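You operate a simulated robot arm through the tools that you are given. There is no shell and no other tool.

The job below is to be done with a simulated robot arm. You get a single attempt, and the scene is never put back.

Task
Put things in order on the top of the steel workbench. At the end: the white check valve from the top of the steel workbench stands on top of the white oil filter; the short black hose from the top of the steel workbench stands where the grey battery pack (marked "40 %") stood; the grey battery pack from the top of the steel workbench stands where the white check valve stood; the beige brass brush stands on top of the blue impeller box; whatever was shut is shut again. Leave all else as you found it, and nothing knocked over.

It is judged by the outcome, as a careful person would: the job done as asked, and still so three seconds after it is handed in. It fails if anything else is knocked over, pushed out of place, dropped, spilled or broken.

Robot
A 7-joint arm with a two-finger gripper, fixed in place. Base frame: the origin is at the foot of the arm, x ahead of it, y to its left, z up; the work surface is at about z = 0. Lengths are in mm, angles in degrees, forces in N, time in s.
With the tool pointing down near the work surface it reaches from about 160 to 380 mm from the base axis. Its first joint turns from -72.0 to 72.0 degrees. Payload 0.6 kg.
The TCP is the grasp point between the finger pads, 22 mm short of the fingertips. In the tool frame z runs along the fingers and y along their closing line. The gripper opens to 92 mm; its body begins 65 mm behind the TCP.
Orientation is told as [roll, pitch, yaw] about the base's x, y, z axes, in that order, counted from this pose: with the fingers straight down and closing along the base's y, the tool's x points along the base's -x, its y along +y and its z along -z.

Tools
- The arm moves only by the tool send_rows. Its arguments are lists of equal length, an entry for each row: "dp": the shift along the tool's x, y, z in units of 400 mm (1.0 is 400 mm), a list of three; "angular": the turn, a rotation vector about the tool's x, y, z in units of 90 degrees (1.0 is 90 degrees), a list of three. In form: {"dp": [[tx, ty, tz], ...], "angular": [[wx, wy, wz], ...]}. A call has 1 to 20 rows; each row is the pose to reach, as a shift and turn from the pose commanded when the call began, along the tool's axes at that moment. "hand" is the closure in counts, from 0 (fully open) to 255 (shut), set as the call begins (left out, the last holds). A call with a number of a shift or a turn outside -1 to 1 is refused whole. Each row takes 0.2 s and may step no farther than 50 mm and 8.6 degrees from the row before; otherwise, or with a gripper value out of range, the whole call is refused. A pose out of reach is approached as far as the arm can. The call stops where the force on the tool passes 40 N (or 10 N more than at its start, if that is more) or the arm is blocked; 0.2 s more then pass. Each finger travels about 59.9 mm/s and halts on what it meets, pressing with about 26 N; the grip force reading is that of the motor and also rises with nothing between the fingers. The clock runs only during rows and for 0.2 s after the last one: add rows that repeat a pose to give the fingers time. It gives the time, the measured TCP pose, the force on the tool (base axes), the opening and the grip force at its end, in the units of the frame above (readings bear some noise), with the torque about the TCP (base axes, N m) and any sound that the robot's microphone picked up, and new pictures: "views" is both (left out), scene, wrist or none.
- Cameras (640 x 400 px; columns grow to the right, rows downward): "scene" is fixed at [68.8, -288.4, 397.3]; the picture's right is [0.61, -0.79, 0.00], its down [-0.49, -0.37, -0.79] and it looks along [0.63, 0.48, -0.62] (base axes); focal length 214 px, centre (320, 200). "wrist" rides on the gripper at [71, 19, -102] in the tool frame; the picture's right is [-0.26, 0.97, 0.00], its down [-0.75, -0.20, -0.62] and it looks along [-0.60, -0.16, 0.78] (tool axes); focal length 280 px, centre (320, 200). There is no depth. A picture from a camera that has moved, and an enlarged one, comes with that camera's place and axes in the base frame and with its lens.
- close_up(camera, box): a new picture of the part [left, top, right, bottom] of that camera's present view, enlarged. The clock stands still meanwhile.
- sign_off(): hands the job in; it is judged then, once.

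Places have to be worked out from the pictures, the camera data and where the tool is seen. Open the gripper and draw the arm clear of the work before you hand the job in, unless the task says otherwise.

The tools are called after ">>>" as name(argument=value, ...) on one line, values as JSON. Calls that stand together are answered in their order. send_rows: Moves the arm, as the interface text tells. Its arguments: {"type":"object","properties":{"dp":{"type":"array","items":{"type":"array","items":{"type":"number"}}},"angular":{"type":"array","items":{"type":"array","items":{"type":"number"}}},"hand":{"type":"number"},"views":{"type":"string","enum":["both","scene","wrist","none"]}},"required":["dp","angular"]} The other tools are called the same way: close_up (camera, box) takes an enlarged picture of a part of a camera's view; sign_off () hands the job in.

At the start:

```text
time_s: 0.0
tcp_pos: [235.8, -76.4, 265.5]
tool_rot: [0.0, 0.1, 0.0]
ft_force: [0.2, -0.7, 0.6]
moment: [0.0, -0.02, -0.01]
gripper_width: 91.8
gripper_force: 0.1
```

scene: 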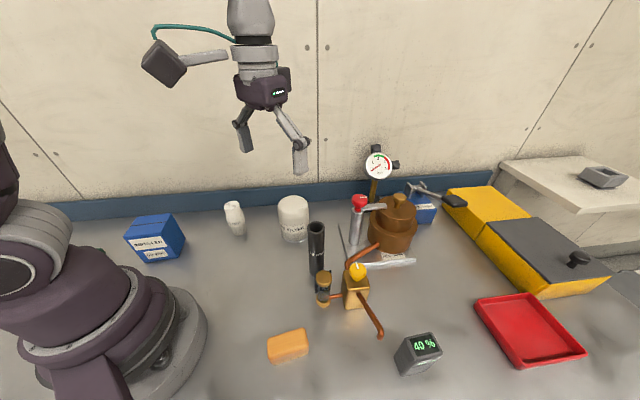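
wrist: 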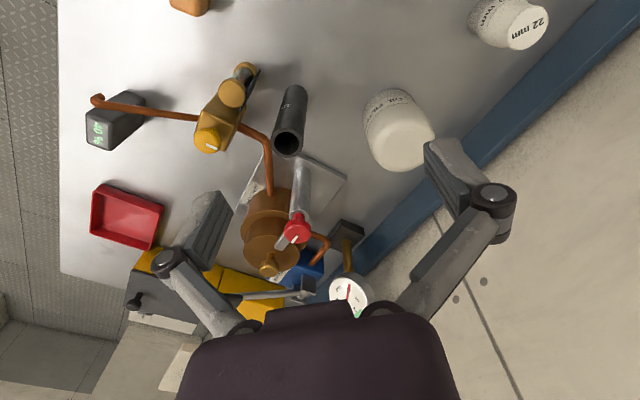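

I'll begin by looking at the scene in enlarged pictures to identify each item before moving.

>>> close_up(camera="scene", box=[200, 160, 440, 310])

>>> close_up(camera="scene", box=[400, 140, 640, 290])

>>> close_up(camera="scene", box=[240, 250, 480, 400])

>>> close_up(camera="scene", box=[100, 180, 260, 280])

>>> close_up(camera="wrist", box=[60, 0, 380, 200])

>>> close_up(camera="wrist", box=[80, 150, 400, 350])

```text
2.67 times, centred on (320, 235) of scene
camera zoom: at [68.8, -288.4, 397.3], right [0.61, -0.79, 0.0], down [-0.49, -0.37, -0.79], along [0.63, 0.48, -0.62], focal length 572 px, centre (320, 107)
```

zoom: 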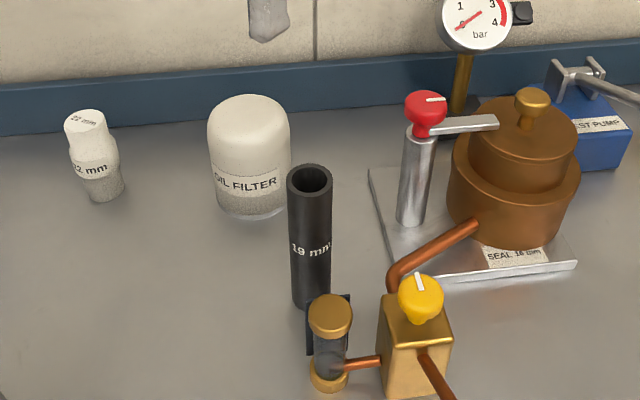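

```text
2.67 times, centred on (520, 215) of scene
camera zoom: at [68.8, -288.4, 397.3], right [0.61, -0.79, 0.0], down [-0.49, -0.37, -0.79], along [0.63, 0.48, -0.62], focal length 572 px, centre (-213, 160)
```

zoom: 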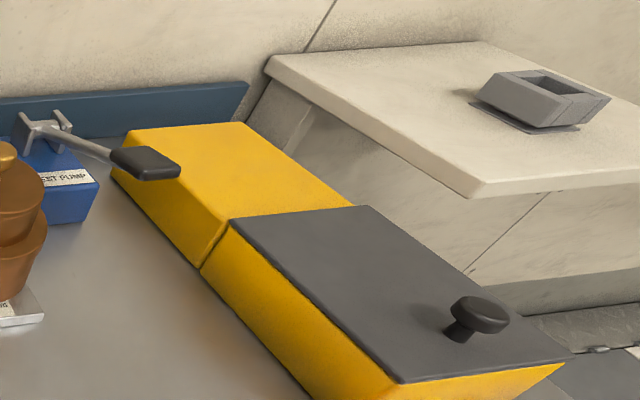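

```text
2.67 times, centred on (360, 325) of scene
camera zoom: at [68.8, -288.4, 397.3], right [0.61, -0.79, 0.0], down [-0.49, -0.37, -0.79], along [0.63, 0.48, -0.62], focal length 572 px, centre (213, -133)
```

zoom: 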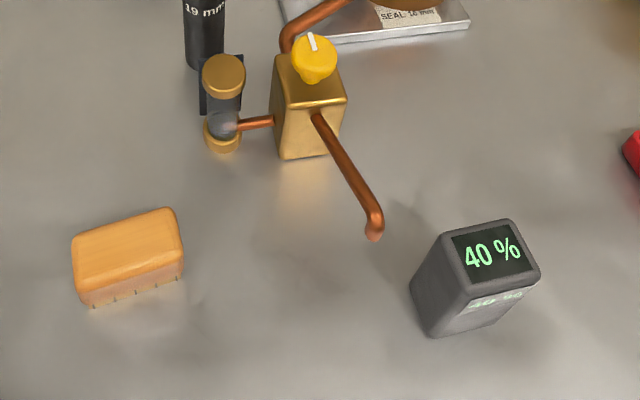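

```text
4.00 times, centred on (180, 230) of scene
camera zoom: at [68.8, -288.4, 397.3], right [0.61, -0.79, 0.0], down [-0.49, -0.37, -0.79], along [0.63, 0.48, -0.62], focal length 858 px, centre (880, 80)
```

zoom: 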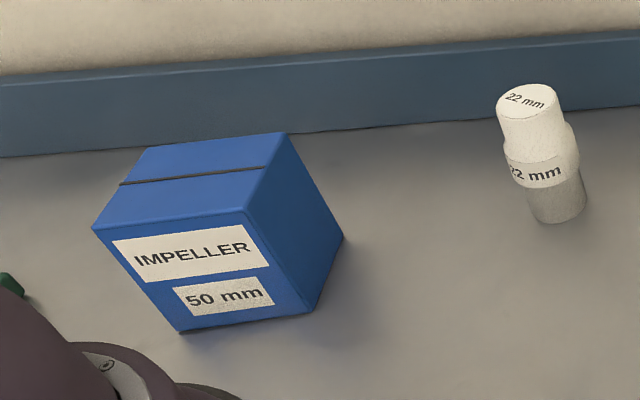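

```text
2.00 times, centred on (220, 100) of wrist
camera zoom: at [166.6, -57.2, 367.6], right [0.26, 0.97, 0.0], down [0.75, -0.2, 0.62], along [0.6, -0.16, -0.78], focal length 561 px, centre (520, 400)
```

zoom: 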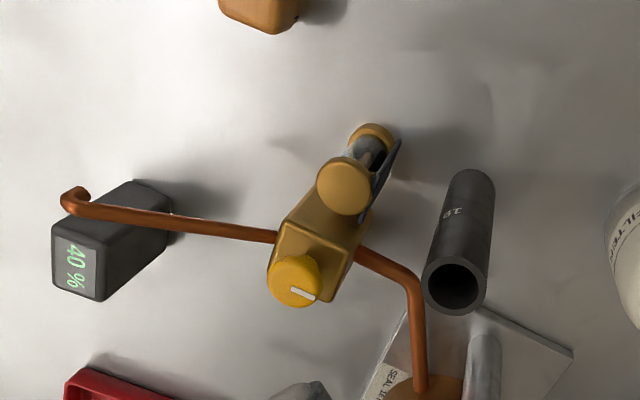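

```text
2.00 times, centred on (240, 250) of wrist
camera zoom: at [166.6, -57.2, 367.6], right [0.26, 0.97, 0.0], down [0.75, -0.2, 0.62], along [0.6, -0.16, -0.78], focal length 561 px, centre (480, 100)
```

zoom: 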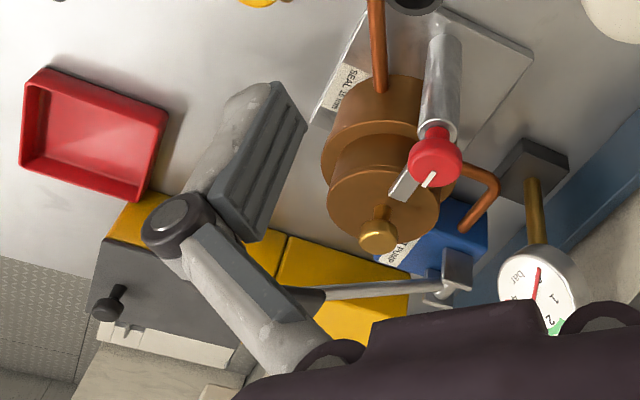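

The check valve is at about (245, 101), the oil filter at (325, -12), and the hose at (275, -122) and about 130 tall. The battery is at (237, -334), an orange-wood brush at (135, -173), and the impeller box at (107, 185), about 80 high. Before moving anything I'll check the unseen parts of the bench with the wrist camera, starting with a swing left while staying high.

>>> send_rows(dp=[[0.013, 0.063, 0], [0.026, 0.126, 0], [0.039, 0.189, 0], [0.051, 0.251, 0], [0.064, 0.314, 0], [0.077, 0.377, 0], [0.09, 0.44, 0]], angular=[[0, 0, -0.071], [0, 0, -0.143], [0, 0, -0.214], [0, 0, -0.286], [0, 0, -0.357], [0, 0, -0.429], [0, 0, -0.5]], hand=0)

```text
time_s: 1.6
tcp_pos: [200.4, 98.6, 264.0]
tool_rot: [0.0, 0.0, 45.0]
ft_force: [0.0, -0.3, 0.0]
moment: [0.02, 0.0, 0.0]
gripper_width: 91.9
gripper_force: 0.1
camera wrist: at [138.8, 62.0, 366.5], right [-0.5, 0.87, 0.0], down [0.68, 0.39, 0.62], along [0.54, 0.31, -0.78], focal length 280 px, centre (320, 200)
```

scene: 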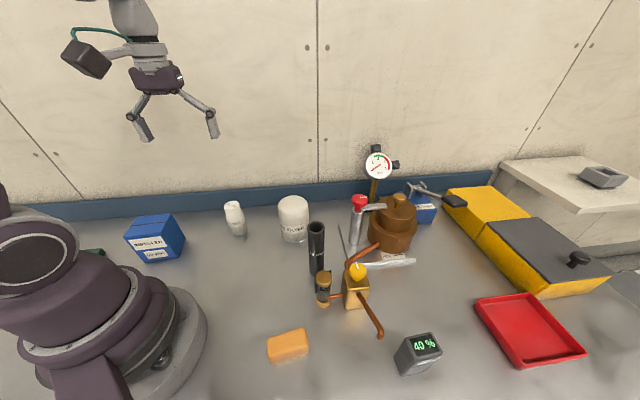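
wrist: 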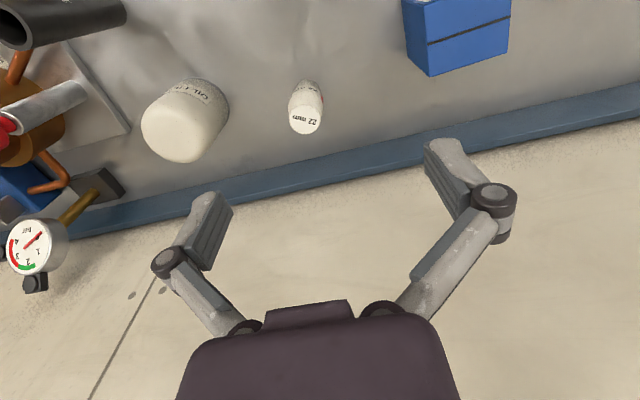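

A green object now shows behind the robot's shoulder at the left of the scene view. I'll take close-ups of it and of the boxes.

>>> close_up(camera="scene", box=[40, 200, 200, 300])

>>> close_up(camera="scene", box=[250, 310, 346, 370])

>>> close_up(camera="wrist", box=[140, 0, 540, 250])

```text
4.00 times, centred on (120, 250) of scene
camera zoom: at [68.8, -288.4, 397.3], right [0.61, -0.79, 0.0], down [-0.49, -0.37, -0.79], along [0.63, 0.48, -0.62], focal length 858 px, centre (1120, 0)
```

zoom: 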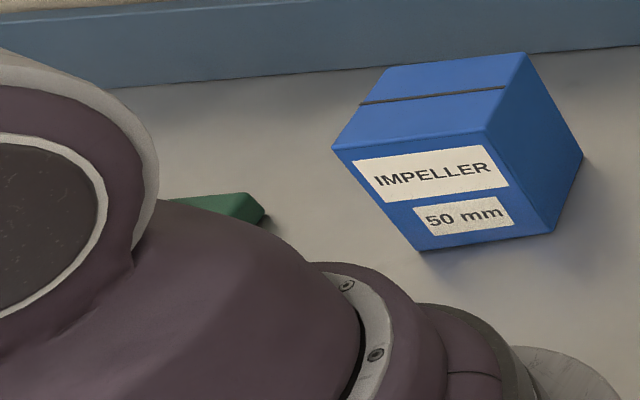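

```text
6.67 times, centred on (298, 340) of scene
camera zoom: at [68.8, -288.4, 397.3], right [0.61, -0.79, 0.0], down [-0.49, -0.37, -0.79], along [0.63, 0.48, -0.62], focal length 1430 px, centre (467, -733)
```

zoom: 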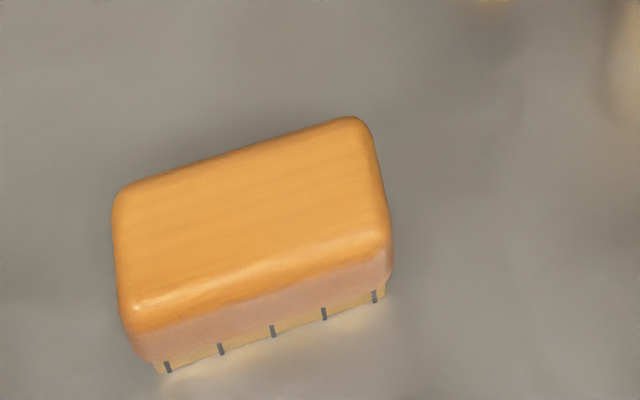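

```text
1.60 times, centred on (340, 125) of wrist
camera zoom: at [138.8, 62.0, 366.5], right [-0.5, 0.87, 0.0], down [0.68, 0.39, 0.62], along [0.54, 0.31, -0.78], focal length 449 px, centre (288, 320)
```

zoom: 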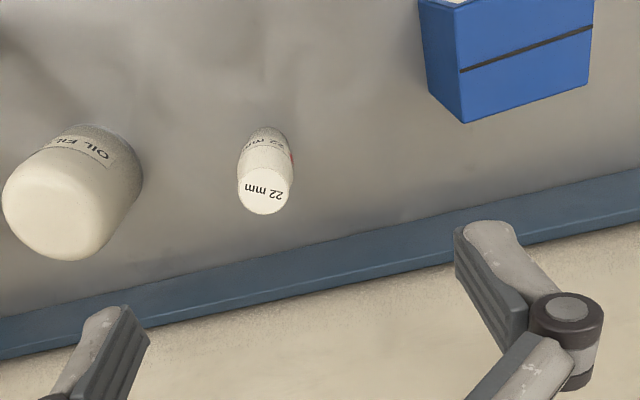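

The wooden brush stands on short bristles. I'll turn the wrist camera further left to see what the green object is and whether another brush lies back there.

>>> send_rows(dp=[[0.0125, 0.028, 0], [0.025, 0.056, 0], [0.037, 0.084, 0], [0.05, 0.112, 0], [0.062, 0.14, 0], [0.075, 0.168, 0], [0.087, 0.196, 0]], angular=[[0, 0, -0.087], [0, 0, -0.175], [0, 0, -0.262], [0, 0, -0.349], [0, 0, -0.437], [0, 0, -0.524], [0, 0, -0.611]])

```text
time_s: 3.2
tcp_pos: [120.0, 128.7, 265.4]
tool_rot: [0.0, 0.1, 100.1]
ft_force: [-0.6, 0.2, -0.4]
moment: [-0.01, -0.03, -0.05]
gripper_width: 91.8
gripper_force: 0.0
camera wrist: at [115.2, 56.6, 366.8], right [-1.0, 0.09, 0.0], down [0.07, 0.78, 0.62], along [0.05, 0.62, -0.78], focal length 280 px, centre (320, 200)
```

scene: 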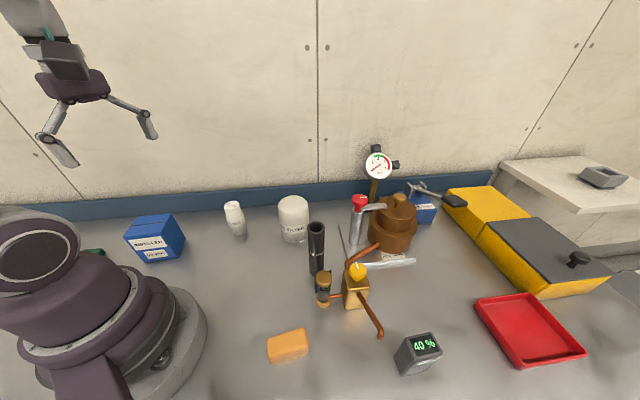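
wrist: 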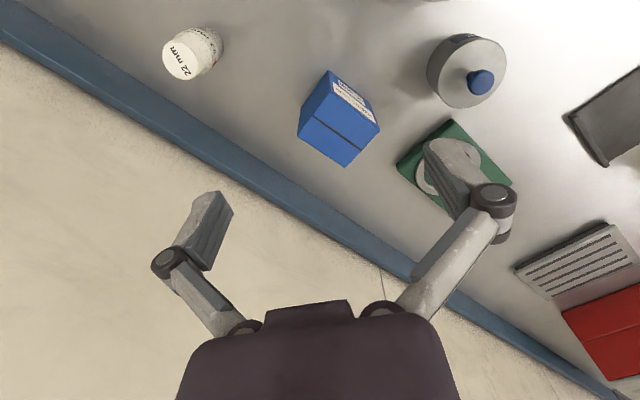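

There is a round grey tub with a lid and a blue knob beside the impeller box, hidden from the scene camera. I'll look at it closely.

>>> close_up(camera="wrist", box=[380, 0, 640, 163])

>>> close_up(camera="wrist", box=[480, 200, 640, 400])

>>> close_up(camera="wrist", box=[260, 40, 420, 190])

```text
2.45 times, centred on (510, 82) of wrist
camera zoom: at [115.2, 56.6, 366.8], right [-1.0, 0.09, 0.0], down [0.07, 0.78, 0.62], along [0.05, 0.62, -0.78], focal length 688 px, centre (-146, 491)
```

zoom: 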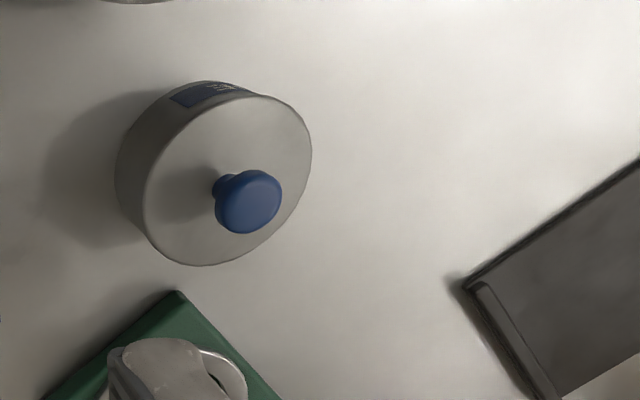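

```text
2.00 times, centred on (560, 300) of wrist
camera zoom: at [115.2, 56.6, 366.8], right [-1.0, 0.09, 0.0], down [0.07, 0.78, 0.62], along [0.05, 0.62, -0.78], focal length 561 px, centre (-160, 0)
```

zoom: 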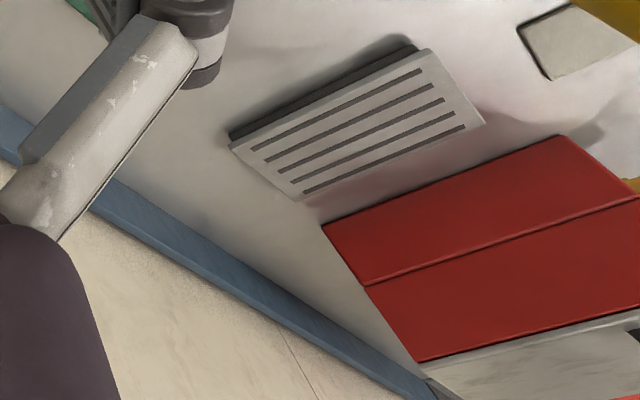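

```text
2.67 times, centred on (340, 115) of wrist
camera zoom: at [115.2, 56.6, 366.8], right [-1.0, 0.09, 0.0], down [0.07, 0.78, 0.62], along [0.05, 0.62, -0.78], focal length 748 px, centre (267, 427)
```

zoom: 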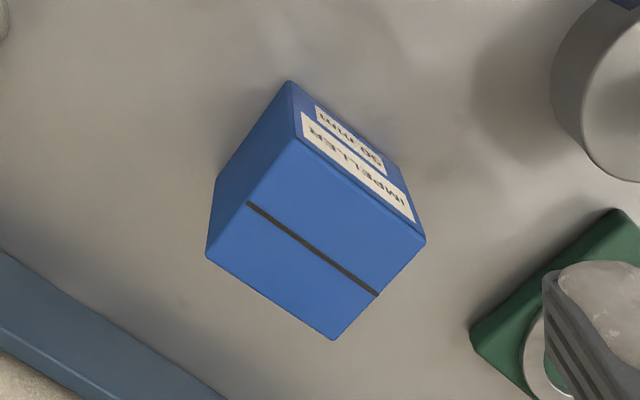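

The tub sits at roughly (-43, 155), behind the arm and seemingly beyond its reach. I'll swing across to the right and check the part of the bench nearest the scene camera.

>>> send_rows(dp=[[0.035, -0.014, 0], [0.07, -0.028, 0], [0.106, -0.042, 0], [0.141, -0.056, 0], [0.176, -0.07, 0], [0.211, -0.085, 0], [0.246, -0.099, 0], [0.282, -0.113, 0], [0.317, -0.127, 0], [0.352, -0.141, 0]], angular=[[0, 0, 0.089], [0, 0, 0.178], [0, 0, 0.267], [0, 0, 0.356], [0, 0, 0.444], [0, 0, 0.533], [0, 0, 0.622], [0, 0, 0.711], [0, 0, 0.8], [0, 0, 0.889]], views="wrist")

```text
time_s: 5.4
tcp_pos: [198.3, 1.9, 265.0]
tool_rot: [0.0, 0.0, 19.8]
ft_force: [-0.1, -0.3, 0.4]
moment: [0.02, 0.02, -0.02]
gripper_width: 92.0
gripper_force: 0.0
camera wrist: at [126.2, -3.9, 367.5], right [-0.08, 1.0, 0.0], down [0.78, 0.06, 0.62], along [0.62, 0.05, -0.78], focal length 280 px, centre (320, 200)
```

wrist: 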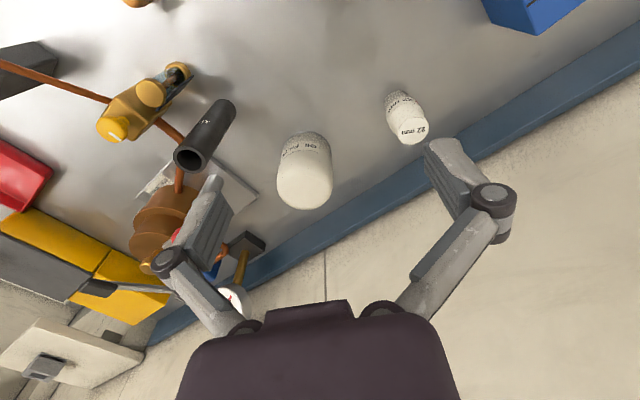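

Nothing new shows there. I continue the swing to the right, turning the camera towards -y.

>>> send_rows(dp=[[0.019, -0.02, 0], [0.038, -0.04, 0], [0.057, -0.061, 0], [0.076, -0.081, 0], [0.095, -0.101, 0], [0.114, -0.121, 0], [0.133, -0.141, 0], [0.152, -0.161, 0], [0.171, -0.182, 0], [0.19, -0.202, 0], [0.2085, -0.222, 0]], angular=[[0, 0, 0.086], [0, 0, 0.172], [0, 0, 0.257], [0, 0, 0.343], [0, 0, 0.429], [0, 0, 0.515], [0, 0, 0.601], [0, 0, 0.687], [0, 0, 0.772], [0, 0, 0.858], [0, 0, 0.944]], views="both")

```text
time_s: 7.8
tcp_pos: [152.1, -108.3, 266.0]
tool_rot: [0.0, 0.0, -65.0]
ft_force: [0.4, 0.4, 0.2]
moment: [0.02, 0.04, -0.01]
gripper_width: 92.0
gripper_force: 0.1
camera wrist: at [141.0, -36.0, 368.2], right [0.99, 0.17, 0.0], down [0.13, -0.77, 0.62], along [0.11, -0.62, -0.78], focal length 280 px, centre (320, 200)
```

scene: 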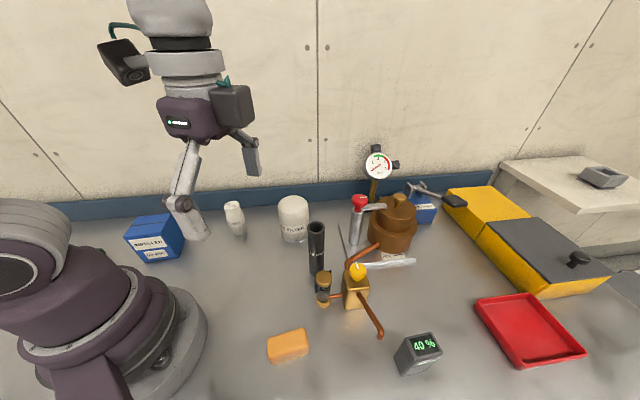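
wrist: 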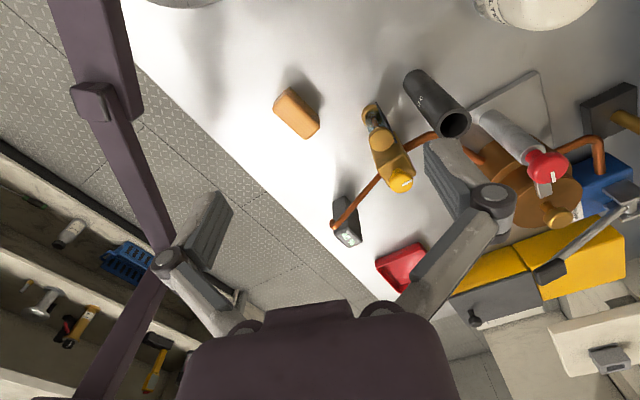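

The only brush on the bench is the tan-wood one; the shelf beyond is background. I'll look at the brush and battery closely for accurate positions.

>>> close_up(camera="wrist", box=[240, 60, 400, 160])

>>> close_up(camera="wrist", box=[300, 150, 428, 270])

>>> close_up(camera="wrist", box=[0, 180, 240, 400])

>>> close_up(camera="wrist", box=[340, 60, 500, 200])

```text
4.00 times, centred on (320, 110) of wrist
camera zoom: at [141.0, -36.0, 368.2], right [0.99, 0.17, 0.0], down [0.13, -0.77, 0.62], along [0.11, -0.62, -0.78], focal length 1122 px, centre (320, 560)
```

zoom: 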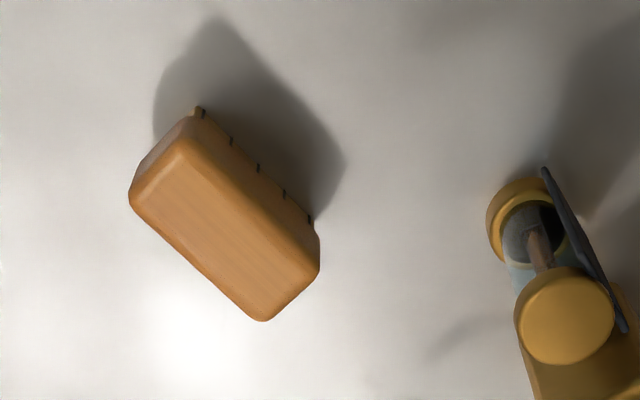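

```text
3.33 times, centred on (364, 210) of wrist
camera zoom: at [141.0, -36.0, 368.2], right [0.99, 0.17, 0.0], down [0.13, -0.77, 0.62], along [0.11, -0.62, -0.78], focal length 935 px, centre (173, 167)
```

zoom: 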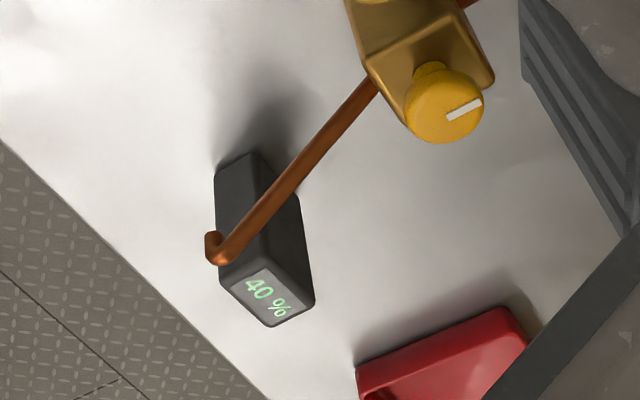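

```text
1.82 times, centred on (120, 290) of wrist
camera zoom: at [141.0, -36.0, 368.2], right [0.99, 0.17, 0.0], down [0.13, -0.77, 0.62], along [0.11, -0.62, -0.78], focal length 510 px, centre (684, 36)
```

zoom: 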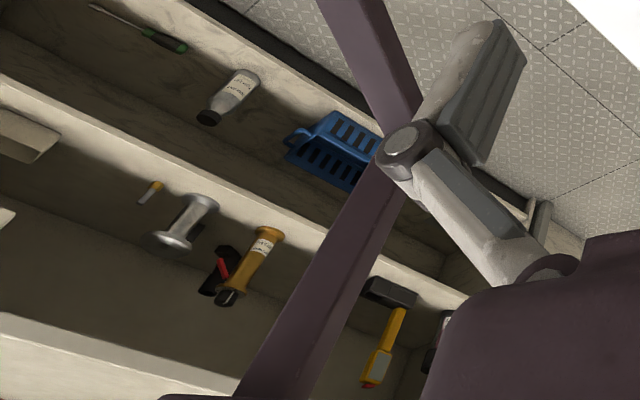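

```text
2.86 times, centred on (420, 130) of wrist
camera zoom: at [141.0, -36.0, 368.2], right [0.99, 0.17, 0.0], down [0.13, -0.77, 0.62], along [0.11, -0.62, -0.78], focal length 801 px, centre (34, 400)
```

zoom: 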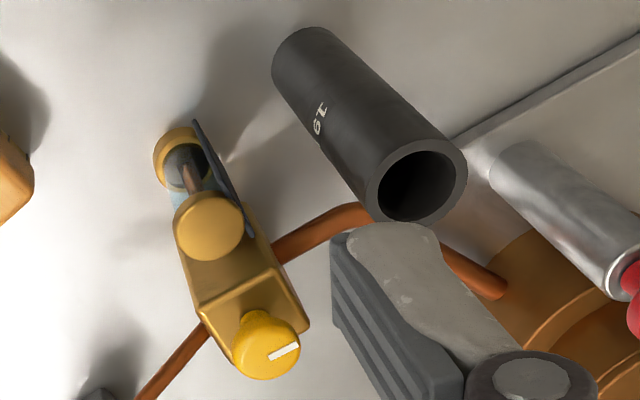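

The scene is clear now. The first job is the check valve. I move above it at about (245, 101, 180) with the tool yawed along its radial direction, and check its centre with the wrist camera.

>>> send_rows(dp=[[0.0313, 0.036, 0.0179], [0.0625, 0.0719, 0.0358], [0.0938, 0.1079, 0.0537], [0.125, 0.1438, 0.0717], [0.1563, 0.1798, 0.0896], [0.1875, 0.2157, 0.1075], [0.2188, 0.2517, 0.1254], [0.25, 0.2877, 0.1433], [0.2813, 0.3236, 0.1612], [0.3125, 0.3596, 0.1792], [0.3438, 0.3955, 0.1971], [0.375, 0.4315, 0.215]], angular=[[0, 0, -0.0806], [0, 0, -0.1611], [0, 0, -0.2417], [0, 0, -0.3222], [0, 0, -0.4028], [0, 0, -0.4833], [0, 0, -0.5639], [0, 0, -0.6444], [0, 0, -0.725], [0, 0, -0.8056], [0, 0, -0.8861], [0, 0, -0.9667]])

```text
time_s: 10.4
tcp_pos: [245.1, 97.9, 179.8]
tool_rot: [-0.1, 0.0, 22.0]
ft_force: [0.4, 0.4, 0.2]
moment: [-0.03, -0.01, -0.03]
gripper_width: 91.9
gripper_force: 0.0
camera wrist: at [174.1, 88.8, 281.8], right [-0.12, 0.99, 0.0], down [0.77, 0.09, 0.63], along [0.62, 0.08, -0.78], focal length 280 px, centre (320, 200)
```

scene: 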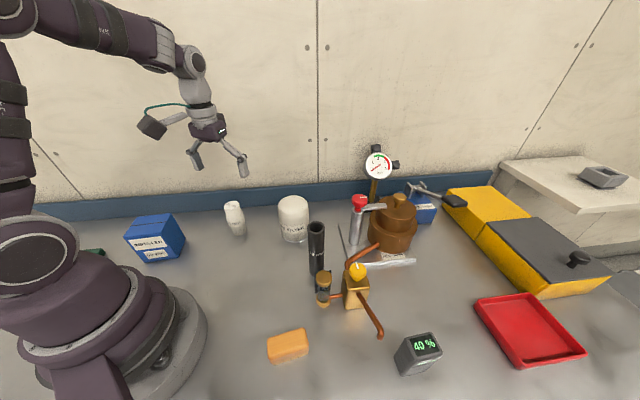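
wrist: 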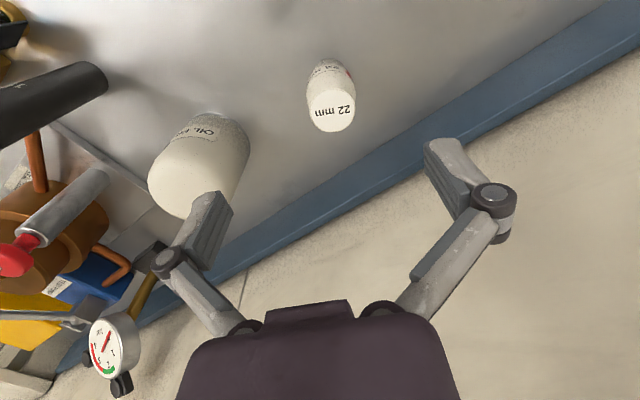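

Hovering near the valve; I take close-ups to fix its axis and the filter's top.

>>> close_up(camera="wrist", box=[270, 40, 398, 140])

>>> close_up(camera="wrist", box=[120, 90, 280, 230])

>>> close_up(camera="scene", box=[210, 180, 322, 250])

```text
4.00 times, centred on (334, 90) of wrist
camera zoom: at [174.1, 88.8, 281.8], right [-0.12, 0.99, 0.0], down [0.77, 0.09, 0.63], along [0.62, 0.08, -0.78], focal length 1122 px, centre (264, 640)
```

zoom: 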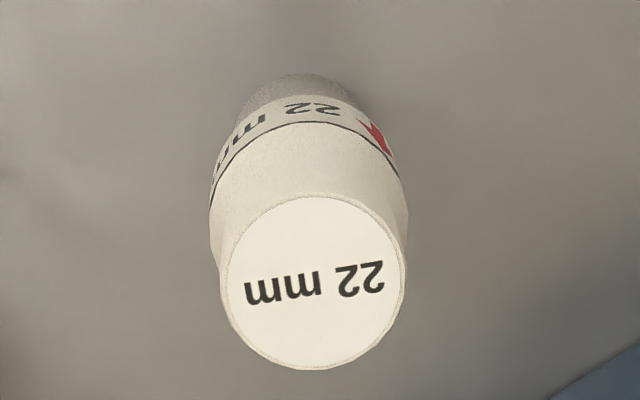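

```text
2.86 times, centred on (200, 160) of wrist
camera zoom: at [174.1, 88.8, 281.8], right [-0.12, 0.99, 0.0], down [0.77, 0.09, 0.63], along [0.62, 0.08, -0.78], focal length 801 px, centre (663, 314)
```

zoom: 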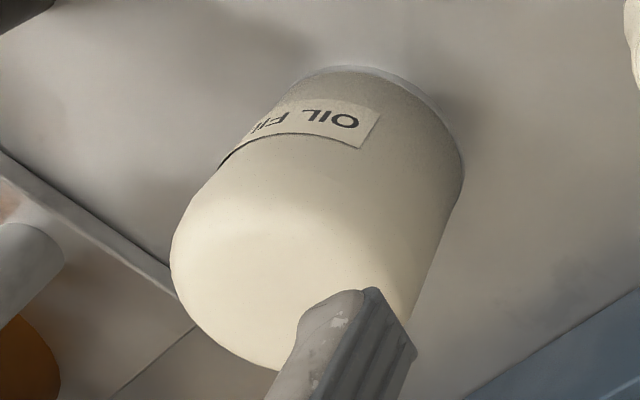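

```text
5.71 times, centred on (266, 215) of scene
camera zoom: at [68.8, -288.4, 397.3], right [0.61, -0.79, 0.0], down [-0.49, -0.37, -0.79], along [0.63, 0.48, -0.62], focal length 1226 px, centre (629, 114)
```

zoom: 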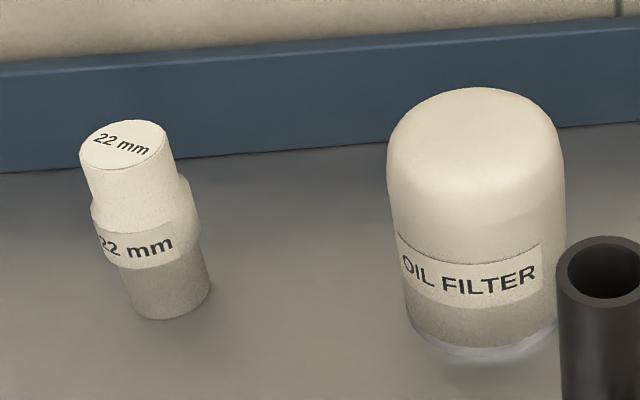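

Triangulating from both cameras puts the valve at about (247, 106), 80 tall with its widest part (about 40) near mid-height. The filter is at about (327, -5) and 95 high. I centre on the valve and descend to z ≈ 42 with the gripper open.

>>> send_rows(dp=[[-0.0099, 0.0165, 0.0], [-0.0099, 0.0165, 0.06], [-0.0099, 0.0165, 0.12], [-0.0099, 0.0165, 0.18], [-0.0099, 0.0165, 0.24], [-0.0099, 0.0165, 0.3], [-0.0099, 0.0165, 0.3438], [-0.0099, 0.0165, 0.3438]], angular=[[0, 0, 0], [0, 0, 0], [0, 0, 0], [0, 0, 0], [0, 0, 0], [0, 0, 0], [0, 0, 0], [0, 0, 0]], hand=0)

```text
time_s: 12.2
tcp_pos: [246.9, 106.1, 42.6]
tool_rot: [0.1, 0.0, 22.0]
ft_force: [-0.4, 0.4, 0.0]
moment: [0.01, 0.01, -0.03]
gripper_width: 91.9
gripper_force: 0.1
camera wrist: at [174.8, 97.8, 144.1], right [-0.12, 0.99, 0.0], down [0.77, 0.09, 0.63], along [0.62, 0.07, -0.78], focal length 280 px, centre (320, 200)
```

scene: 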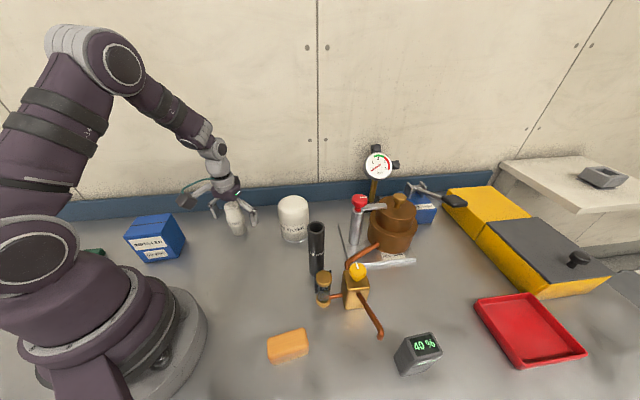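
wrist: 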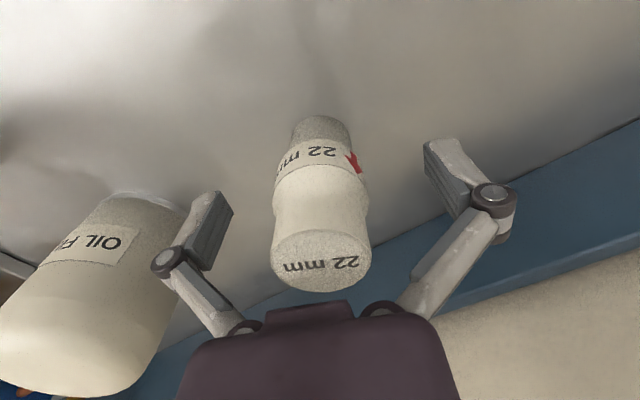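

The valve sits centred between the fingers. I close the gripper while holding the pose.

>>> send_rows(dp=[[0, 0, 0], [0, 0, 0], [0, 0, 0], [0, 0, 0], [0, 0, 0]], angular=[[0, 0, 0], [0, 0, 0], [0, 0, 0], [0, 0, 0], [0, 0, 0]], hand=255)

```text
time_s: 13.4
tcp_pos: [247.2, 105.5, 42.7]
tool_rot: [0.0, -0.1, 21.9]
ft_force: [-1.6, 0.3, 10.1]
moment: [0.03, 0.04, 0.0]
gripper_width: 38.3
gripper_force: 26.0
camera wrist: at [174.8, 97.8, 144.4], right [-0.12, 0.99, 0.0], down [0.77, 0.09, 0.63], along [0.62, 0.07, -0.78], focal length 280 px, centre (320, 200)
```

scene: 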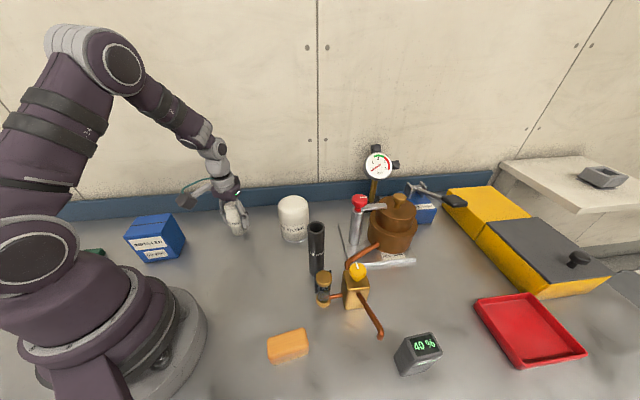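
wrist: 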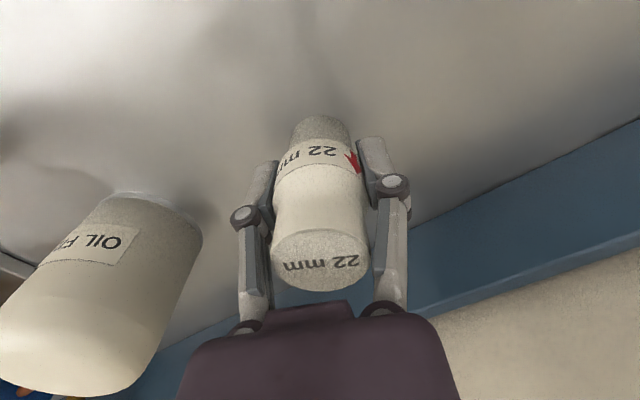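

The valve is gripped, with a width of 38.3. I lift it straight up to z ≈ 185.

>>> send_rows(dp=[[0, 0, -0.025], [0, 0, -0.075], [0, 0, -0.135], [0, 0, -0.195], [0, 0, -0.255], [0, 0, -0.315], [0, 0, -0.3575], [0, 0, -0.3575]], angular=[[0, 0, 0], [0, 0, 0], [0, 0, 0], [0, 0, 0], [0, 0, 0], [0, 0, 0], [0, 0, 0], [0, 0, 0]])

```text
time_s: 15.2
tcp_pos: [247.2, 106.9, 187.6]
tool_rot: [0.0, 0.0, 22.0]
ft_force: [0.3, 0.1, -0.2]
moment: [0.02, -0.01, 0.0]
gripper_width: 37.9
gripper_force: 25.6
camera wrist: at [176.0, 99.4, 289.6], right [-0.12, 0.99, 0.0], down [0.78, 0.09, 0.62], along [0.62, 0.07, -0.78], focal length 280 px, centre (320, 200)
```

scene: 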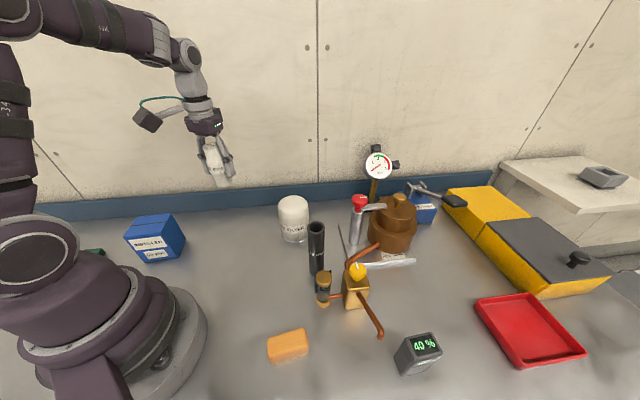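
wrist: 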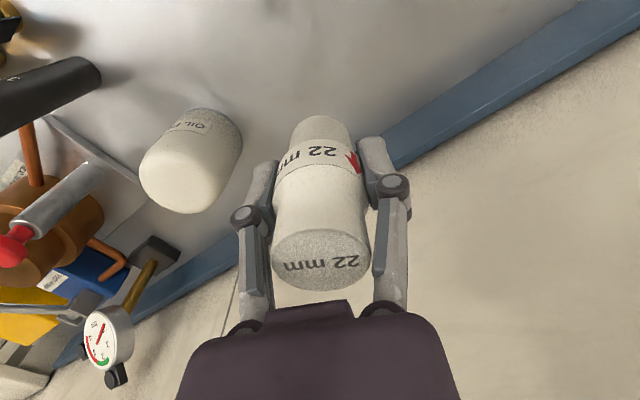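

The valve is lifted upright. I zoom in on the filter from both cameras to refine its centre and top height.

>>> close_up(camera="wrist", box=[120, 90, 280, 230])

>>> close_up(camera="scene", box=[254, 185, 334, 250])

```text
2.86 times, centred on (200, 160) of wrist
camera zoom: at [176.0, 99.4, 289.6], right [-0.12, 0.99, 0.0], down [0.78, 0.09, 0.62], along [0.62, 0.07, -0.78], focal length 801 px, centre (663, 314)
```

zoom: 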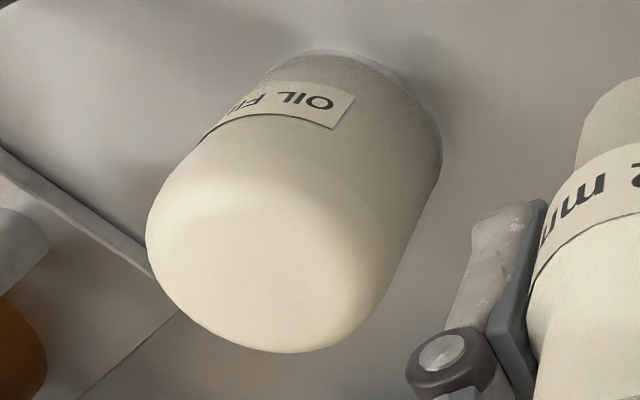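

```text
6.15 times, centred on (294, 218) of scene
camera zoom: at [68.8, -288.4, 397.3], right [0.61, -0.79, 0.0], down [-0.49, -0.37, -0.79], along [0.63, 0.48, -0.62], focal length 1320 px, centre (480, 92)
```

zoom: 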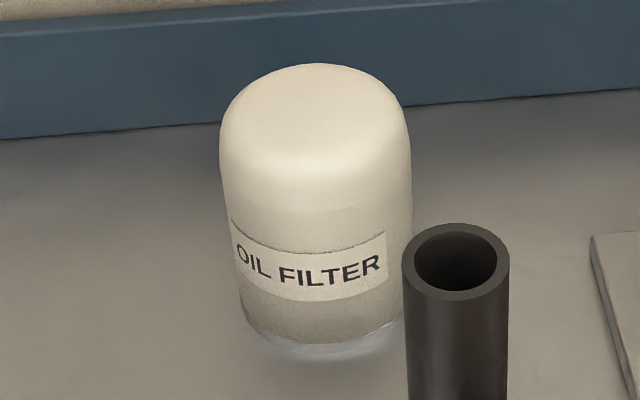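

The filter's flat top is centred at about (328, -8) and about 97 high. I carry the valve over it at z ≈ 170, so the valve base stays about 30 above the filter, turning the yaw to 0.

>>> send_rows(dp=[[-0.0117, -0.0486, 0.0], [-0.0235, -0.0973, 0.0], [-0.0352, -0.1459, 0.0], [-0.047, -0.1946, 0.0], [-0.0587, -0.2432, 0.01], [-0.0705, -0.2919, 0.02], [-0.0822, -0.3405, 0.0375], [-0.0822, -0.3405, 0.0375]], angular=[[0, 0, 0.035], [0, 0, 0.07], [0, 0, 0.105], [0, 0, 0.14], [0, 0, 0.175], [0, 0, 0.21], [0, 0, 0.244], [0, 0, 0.244]])

>>> close_up(camera="scene", box=[244, 130, 356, 250])

>>> close_up(camera="wrist", box=[220, 80, 420, 300])

```text
time_s: 17.0
tcp_pos: [326.9, -7.8, 171.0]
tool_rot: [0.0, 0.1, 0.0]
ft_force: [-0.1, -0.4, -1.4]
moment: [0.01, -0.01, 0.02]
gripper_width: 38.1
gripper_force: 26.1
camera wrist: at [257.7, 11.9, 273.4], right [0.26, 0.97, 0.0], down [0.75, -0.2, 0.62], along [0.6, -0.16, -0.78], focal length 280 px, centre (320, 200)
```

scene: 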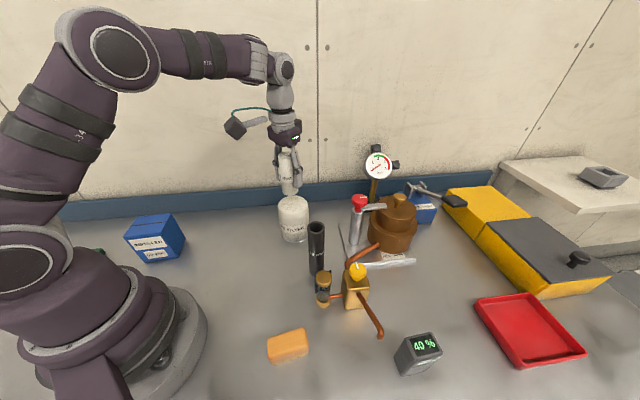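
wrist: 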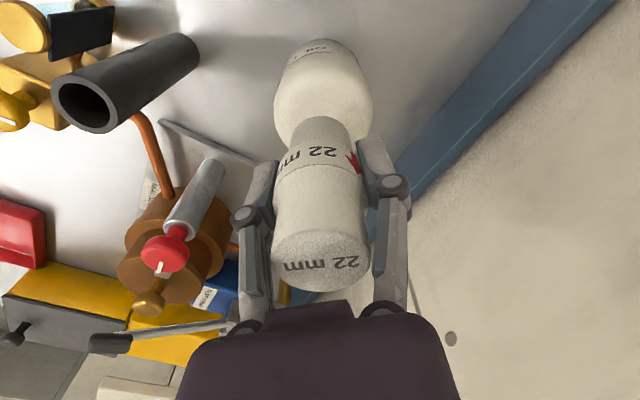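

```text
3.33 times, centred on (300, 190) of scene
camera zoom: at [68.8, -288.4, 397.3], right [0.61, -0.79, 0.0], down [-0.49, -0.37, -0.79], along [0.63, 0.48, -0.62], focal length 715 px, centre (387, 233)
```

zoom: 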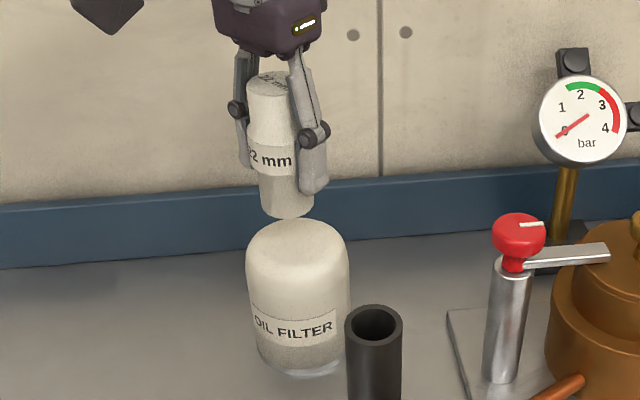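

```text
1.82 times, centred on (320, 190) of wrist
camera zoom: at [257.7, 11.9, 273.4], right [0.26, 0.97, 0.0], down [0.75, -0.2, 0.62], along [0.6, -0.16, -0.78], focal length 510 px, centre (320, 218)
```

zoom: 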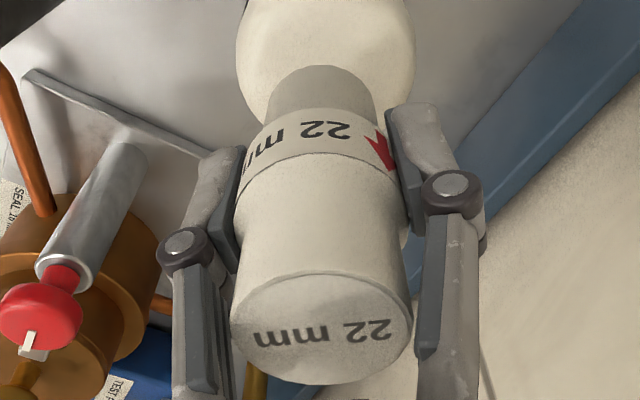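

The valve hangs upright over the filter. I take closer views to measure the remaining offset before lowering.

>>> close_up(camera="wrist", box=[250, 20, 400, 120])

>>> close_up(camera="scene", box=[262, 165, 326, 215])

>>> close_up(camera="scene", box=[262, 200, 326, 250])

```text
4.00 times, centred on (325, 70) of wrist
camera zoom: at [257.7, 11.9, 273.4], right [0.26, 0.97, 0.0], down [0.75, -0.2, 0.62], along [0.6, -0.16, -0.78], focal length 1122 px, centre (300, 720)
```

zoom: 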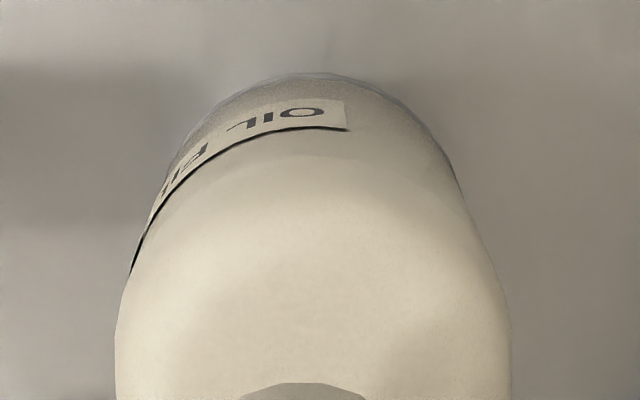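

```text
8.00 times, centred on (294, 190) of scene
camera zoom: at [68.8, -288.4, 397.3], right [0.61, -0.79, 0.0], down [-0.49, -0.37, -0.79], along [0.63, 0.48, -0.62], focal length 1716 px, centre (528, 280)
```

zoom: 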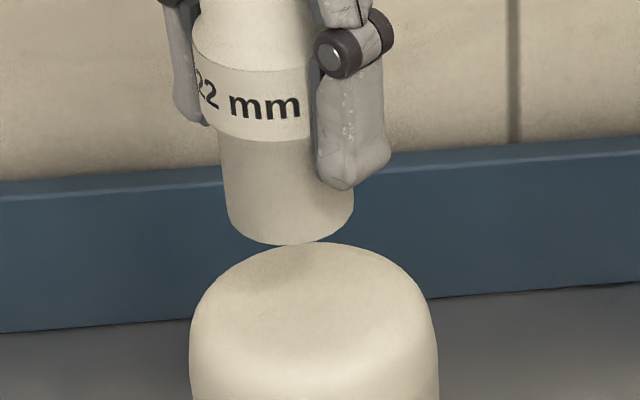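

```text
8.00 times, centred on (294, 225) of scene
camera zoom: at [68.8, -288.4, 397.3], right [0.61, -0.79, 0.0], down [-0.49, -0.37, -0.79], along [0.63, 0.48, -0.62], focal length 1716 px, centre (528, 0)
```

zoom: 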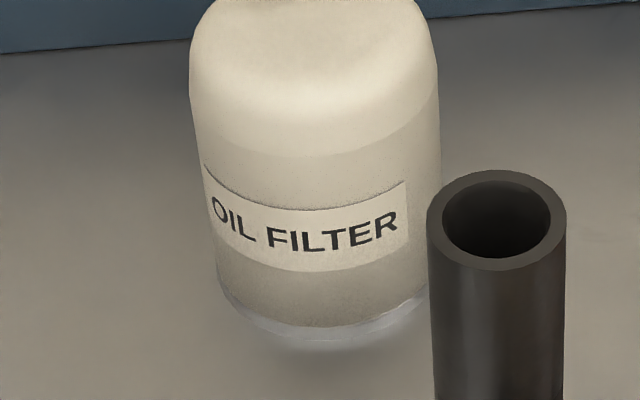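

The remaining offset is only about 3 mm outward. I correct it and lower to just above contact, to z ≈ 146.

>>> send_rows(dp=[[-0.0075, 0, 0.015], [-0.0075, 0, 0.03], [-0.0075, 0, 0.045], [-0.0075, 0, 0.06], [-0.0075, 0, 0.06]], angular=[[0, 0, 0], [0, 0, 0], [0, 0, 0], [0, 0, 0], [0, 0, 0]], views="none")

>>> close_up(camera="scene", box=[262, 170, 326, 220])

```text
time_s: 18.2
tcp_pos: [331.0, -7.8, 146.0]
tool_rot: [0.1, -0.1, 0.1]
ft_force: [0.1, 0.3, -0.6]
moment: [-0.03, 0.0, 0.0]
gripper_width: 38.0
gripper_force: 26.2
```

```text
8.00 times, centred on (294, 195) of scene
camera zoom: at [68.8, -288.4, 397.3], right [0.61, -0.79, 0.0], down [-0.49, -0.37, -0.79], along [0.63, 0.48, -0.62], focal length 1716 px, centre (528, 240)
```

zoom: 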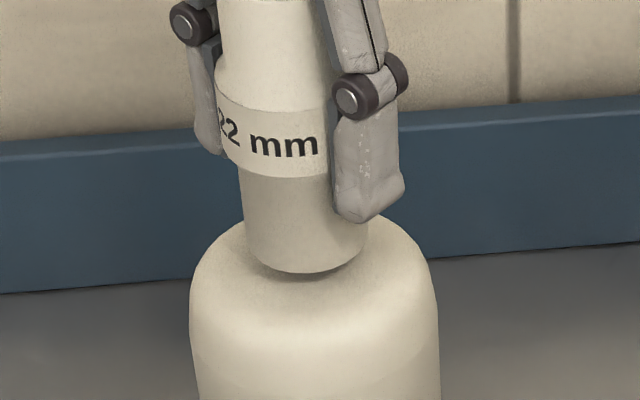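

Alignment looks good, within about 1 mm. I lower in small steps and watch the force for contact.

>>> send_rows(dp=[[0, 0, 0.003], [0, 0, 0.006], [0, 0, 0.009], [0, 0, 0.011], [0, 0, 0.011]], angular=[[0, 0, 0], [0, 0, 0], [0, 0, 0], [0, 0, 0], [0, 0, 0]], views="none")

>>> close_up(camera="scene", box=[262, 170, 326, 220])

```text
time_s: 19.4
tcp_pos: [330.7, -8.6, 141.7]
tool_rot: [0.0, 0.1, 0.1]
ft_force: [0.2, -0.3, -1.0]
moment: [0.01, 0.03, -0.02]
gripper_width: 37.9
gripper_force: 25.8
```

```text
8.00 times, centred on (294, 195) of scene
camera zoom: at [68.8, -288.4, 397.3], right [0.61, -0.79, 0.0], down [-0.49, -0.37, -0.79], along [0.63, 0.48, -0.62], focal length 1716 px, centre (528, 240)
```

zoom: 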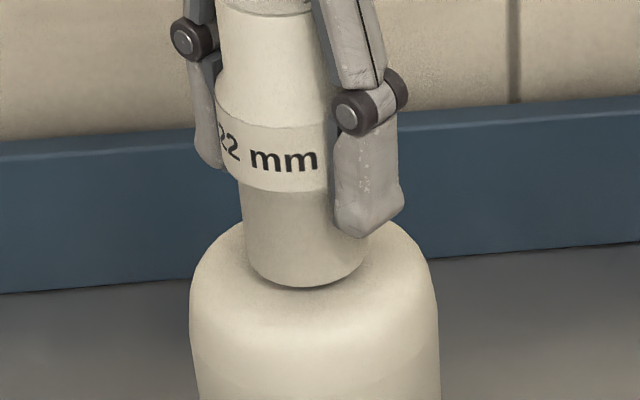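

There is no contact yet, only a thin shadow under the valve. I continue down in 1 mm rows.

>>> send_rows(dp=[[0, 0, 0.0025], [0, 0, 0.005], [0, 0, 0.0065], [0, 0, 0.0065]], angular=[[0, 0, 0], [0, 0, 0], [0, 0, 0], [0, 0, 0]], views="none")

>>> close_up(camera="scene", box=[262, 170, 326, 220])

```text
time_s: 20.4
tcp_pos: [331.3, -7.8, 138.7]
tool_rot: [0.0, 0.1, 0.0]
ft_force: [-0.3, -0.8, 0.2]
moment: [0.03, 0.03, 0.02]
gripper_width: 37.6
gripper_force: 26.3
```

```text
8.00 times, centred on (294, 195) of scene
camera zoom: at [68.8, -288.4, 397.3], right [0.61, -0.79, 0.0], down [-0.49, -0.37, -0.79], along [0.63, 0.48, -0.62], focal length 1716 px, centre (528, 240)
```

zoom: 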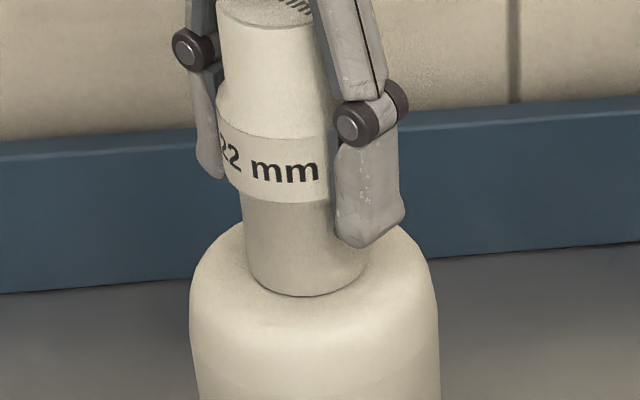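

It looks almost seated but no force shows yet, so I lower another 2 mm in sub-millimetre rows.

>>> send_rows(dp=[[0, 0, 0.0015], [0, 0, 0.003], [0, 0, 0.0045], [0, 0, 0.0045]], angular=[[0, 0, 0], [0, 0, 0], [0, 0, 0], [0, 0, 0]], views="none")

>>> close_up(camera="scene", box=[262, 170, 326, 220])

```text
time_s: 21.4
tcp_pos: [331.8, -8.5, 137.3]
tool_rot: [0.0, -0.1, 0.0]
ft_force: [-3.3, 1.8, 19.9]
moment: [0.02, 0.16, 0.1]
gripper_width: 38.1
gripper_force: 25.8
```

```text
8.00 times, centred on (294, 195) of scene
camera zoom: at [68.8, -288.4, 397.3], right [0.61, -0.79, 0.0], down [-0.49, -0.37, -0.79], along [0.63, 0.48, -0.62], focal length 1716 px, centre (528, 240)
```

zoom: 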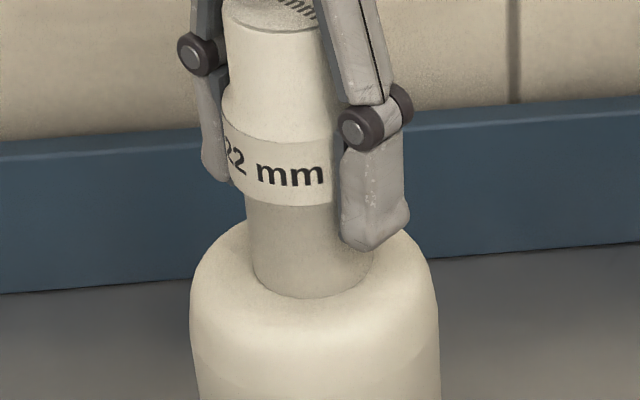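

Contact was made at about 20 N. I back off 0.6 mm to relieve the load and then open the gripper.

>>> send_rows(dp=[[0, 0, -0.0016], [0, 0, -0.0016]], angular=[[0, 0, 0], [0, 0, 0]], views="none")

>>> close_up(camera="wrist", box=[220, 20, 420, 300])

```text
time_s: 22.0
tcp_pos: [330.4, -9.9, 138.8]
tool_rot: [0.0, 0.0, 0.0]
ft_force: [-0.1, 0.2, -0.2]
moment: [0.0, 0.01, 0.03]
gripper_width: 38.1
gripper_force: 26.1
```

```text
1.43 times, centred on (320, 160) of wrist
camera zoom: at [261.1, 10.9, 239.5], right [0.26, 0.97, 0.0], down [0.75, -0.2, 0.62], along [0.6, -0.16, -0.78], focal length 401 px, centre (320, 257)
```

zoom: 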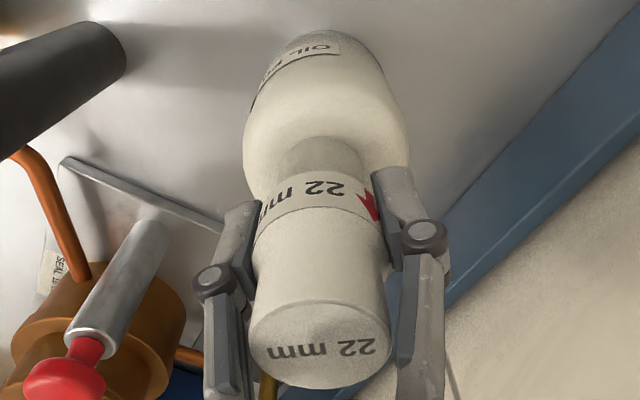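

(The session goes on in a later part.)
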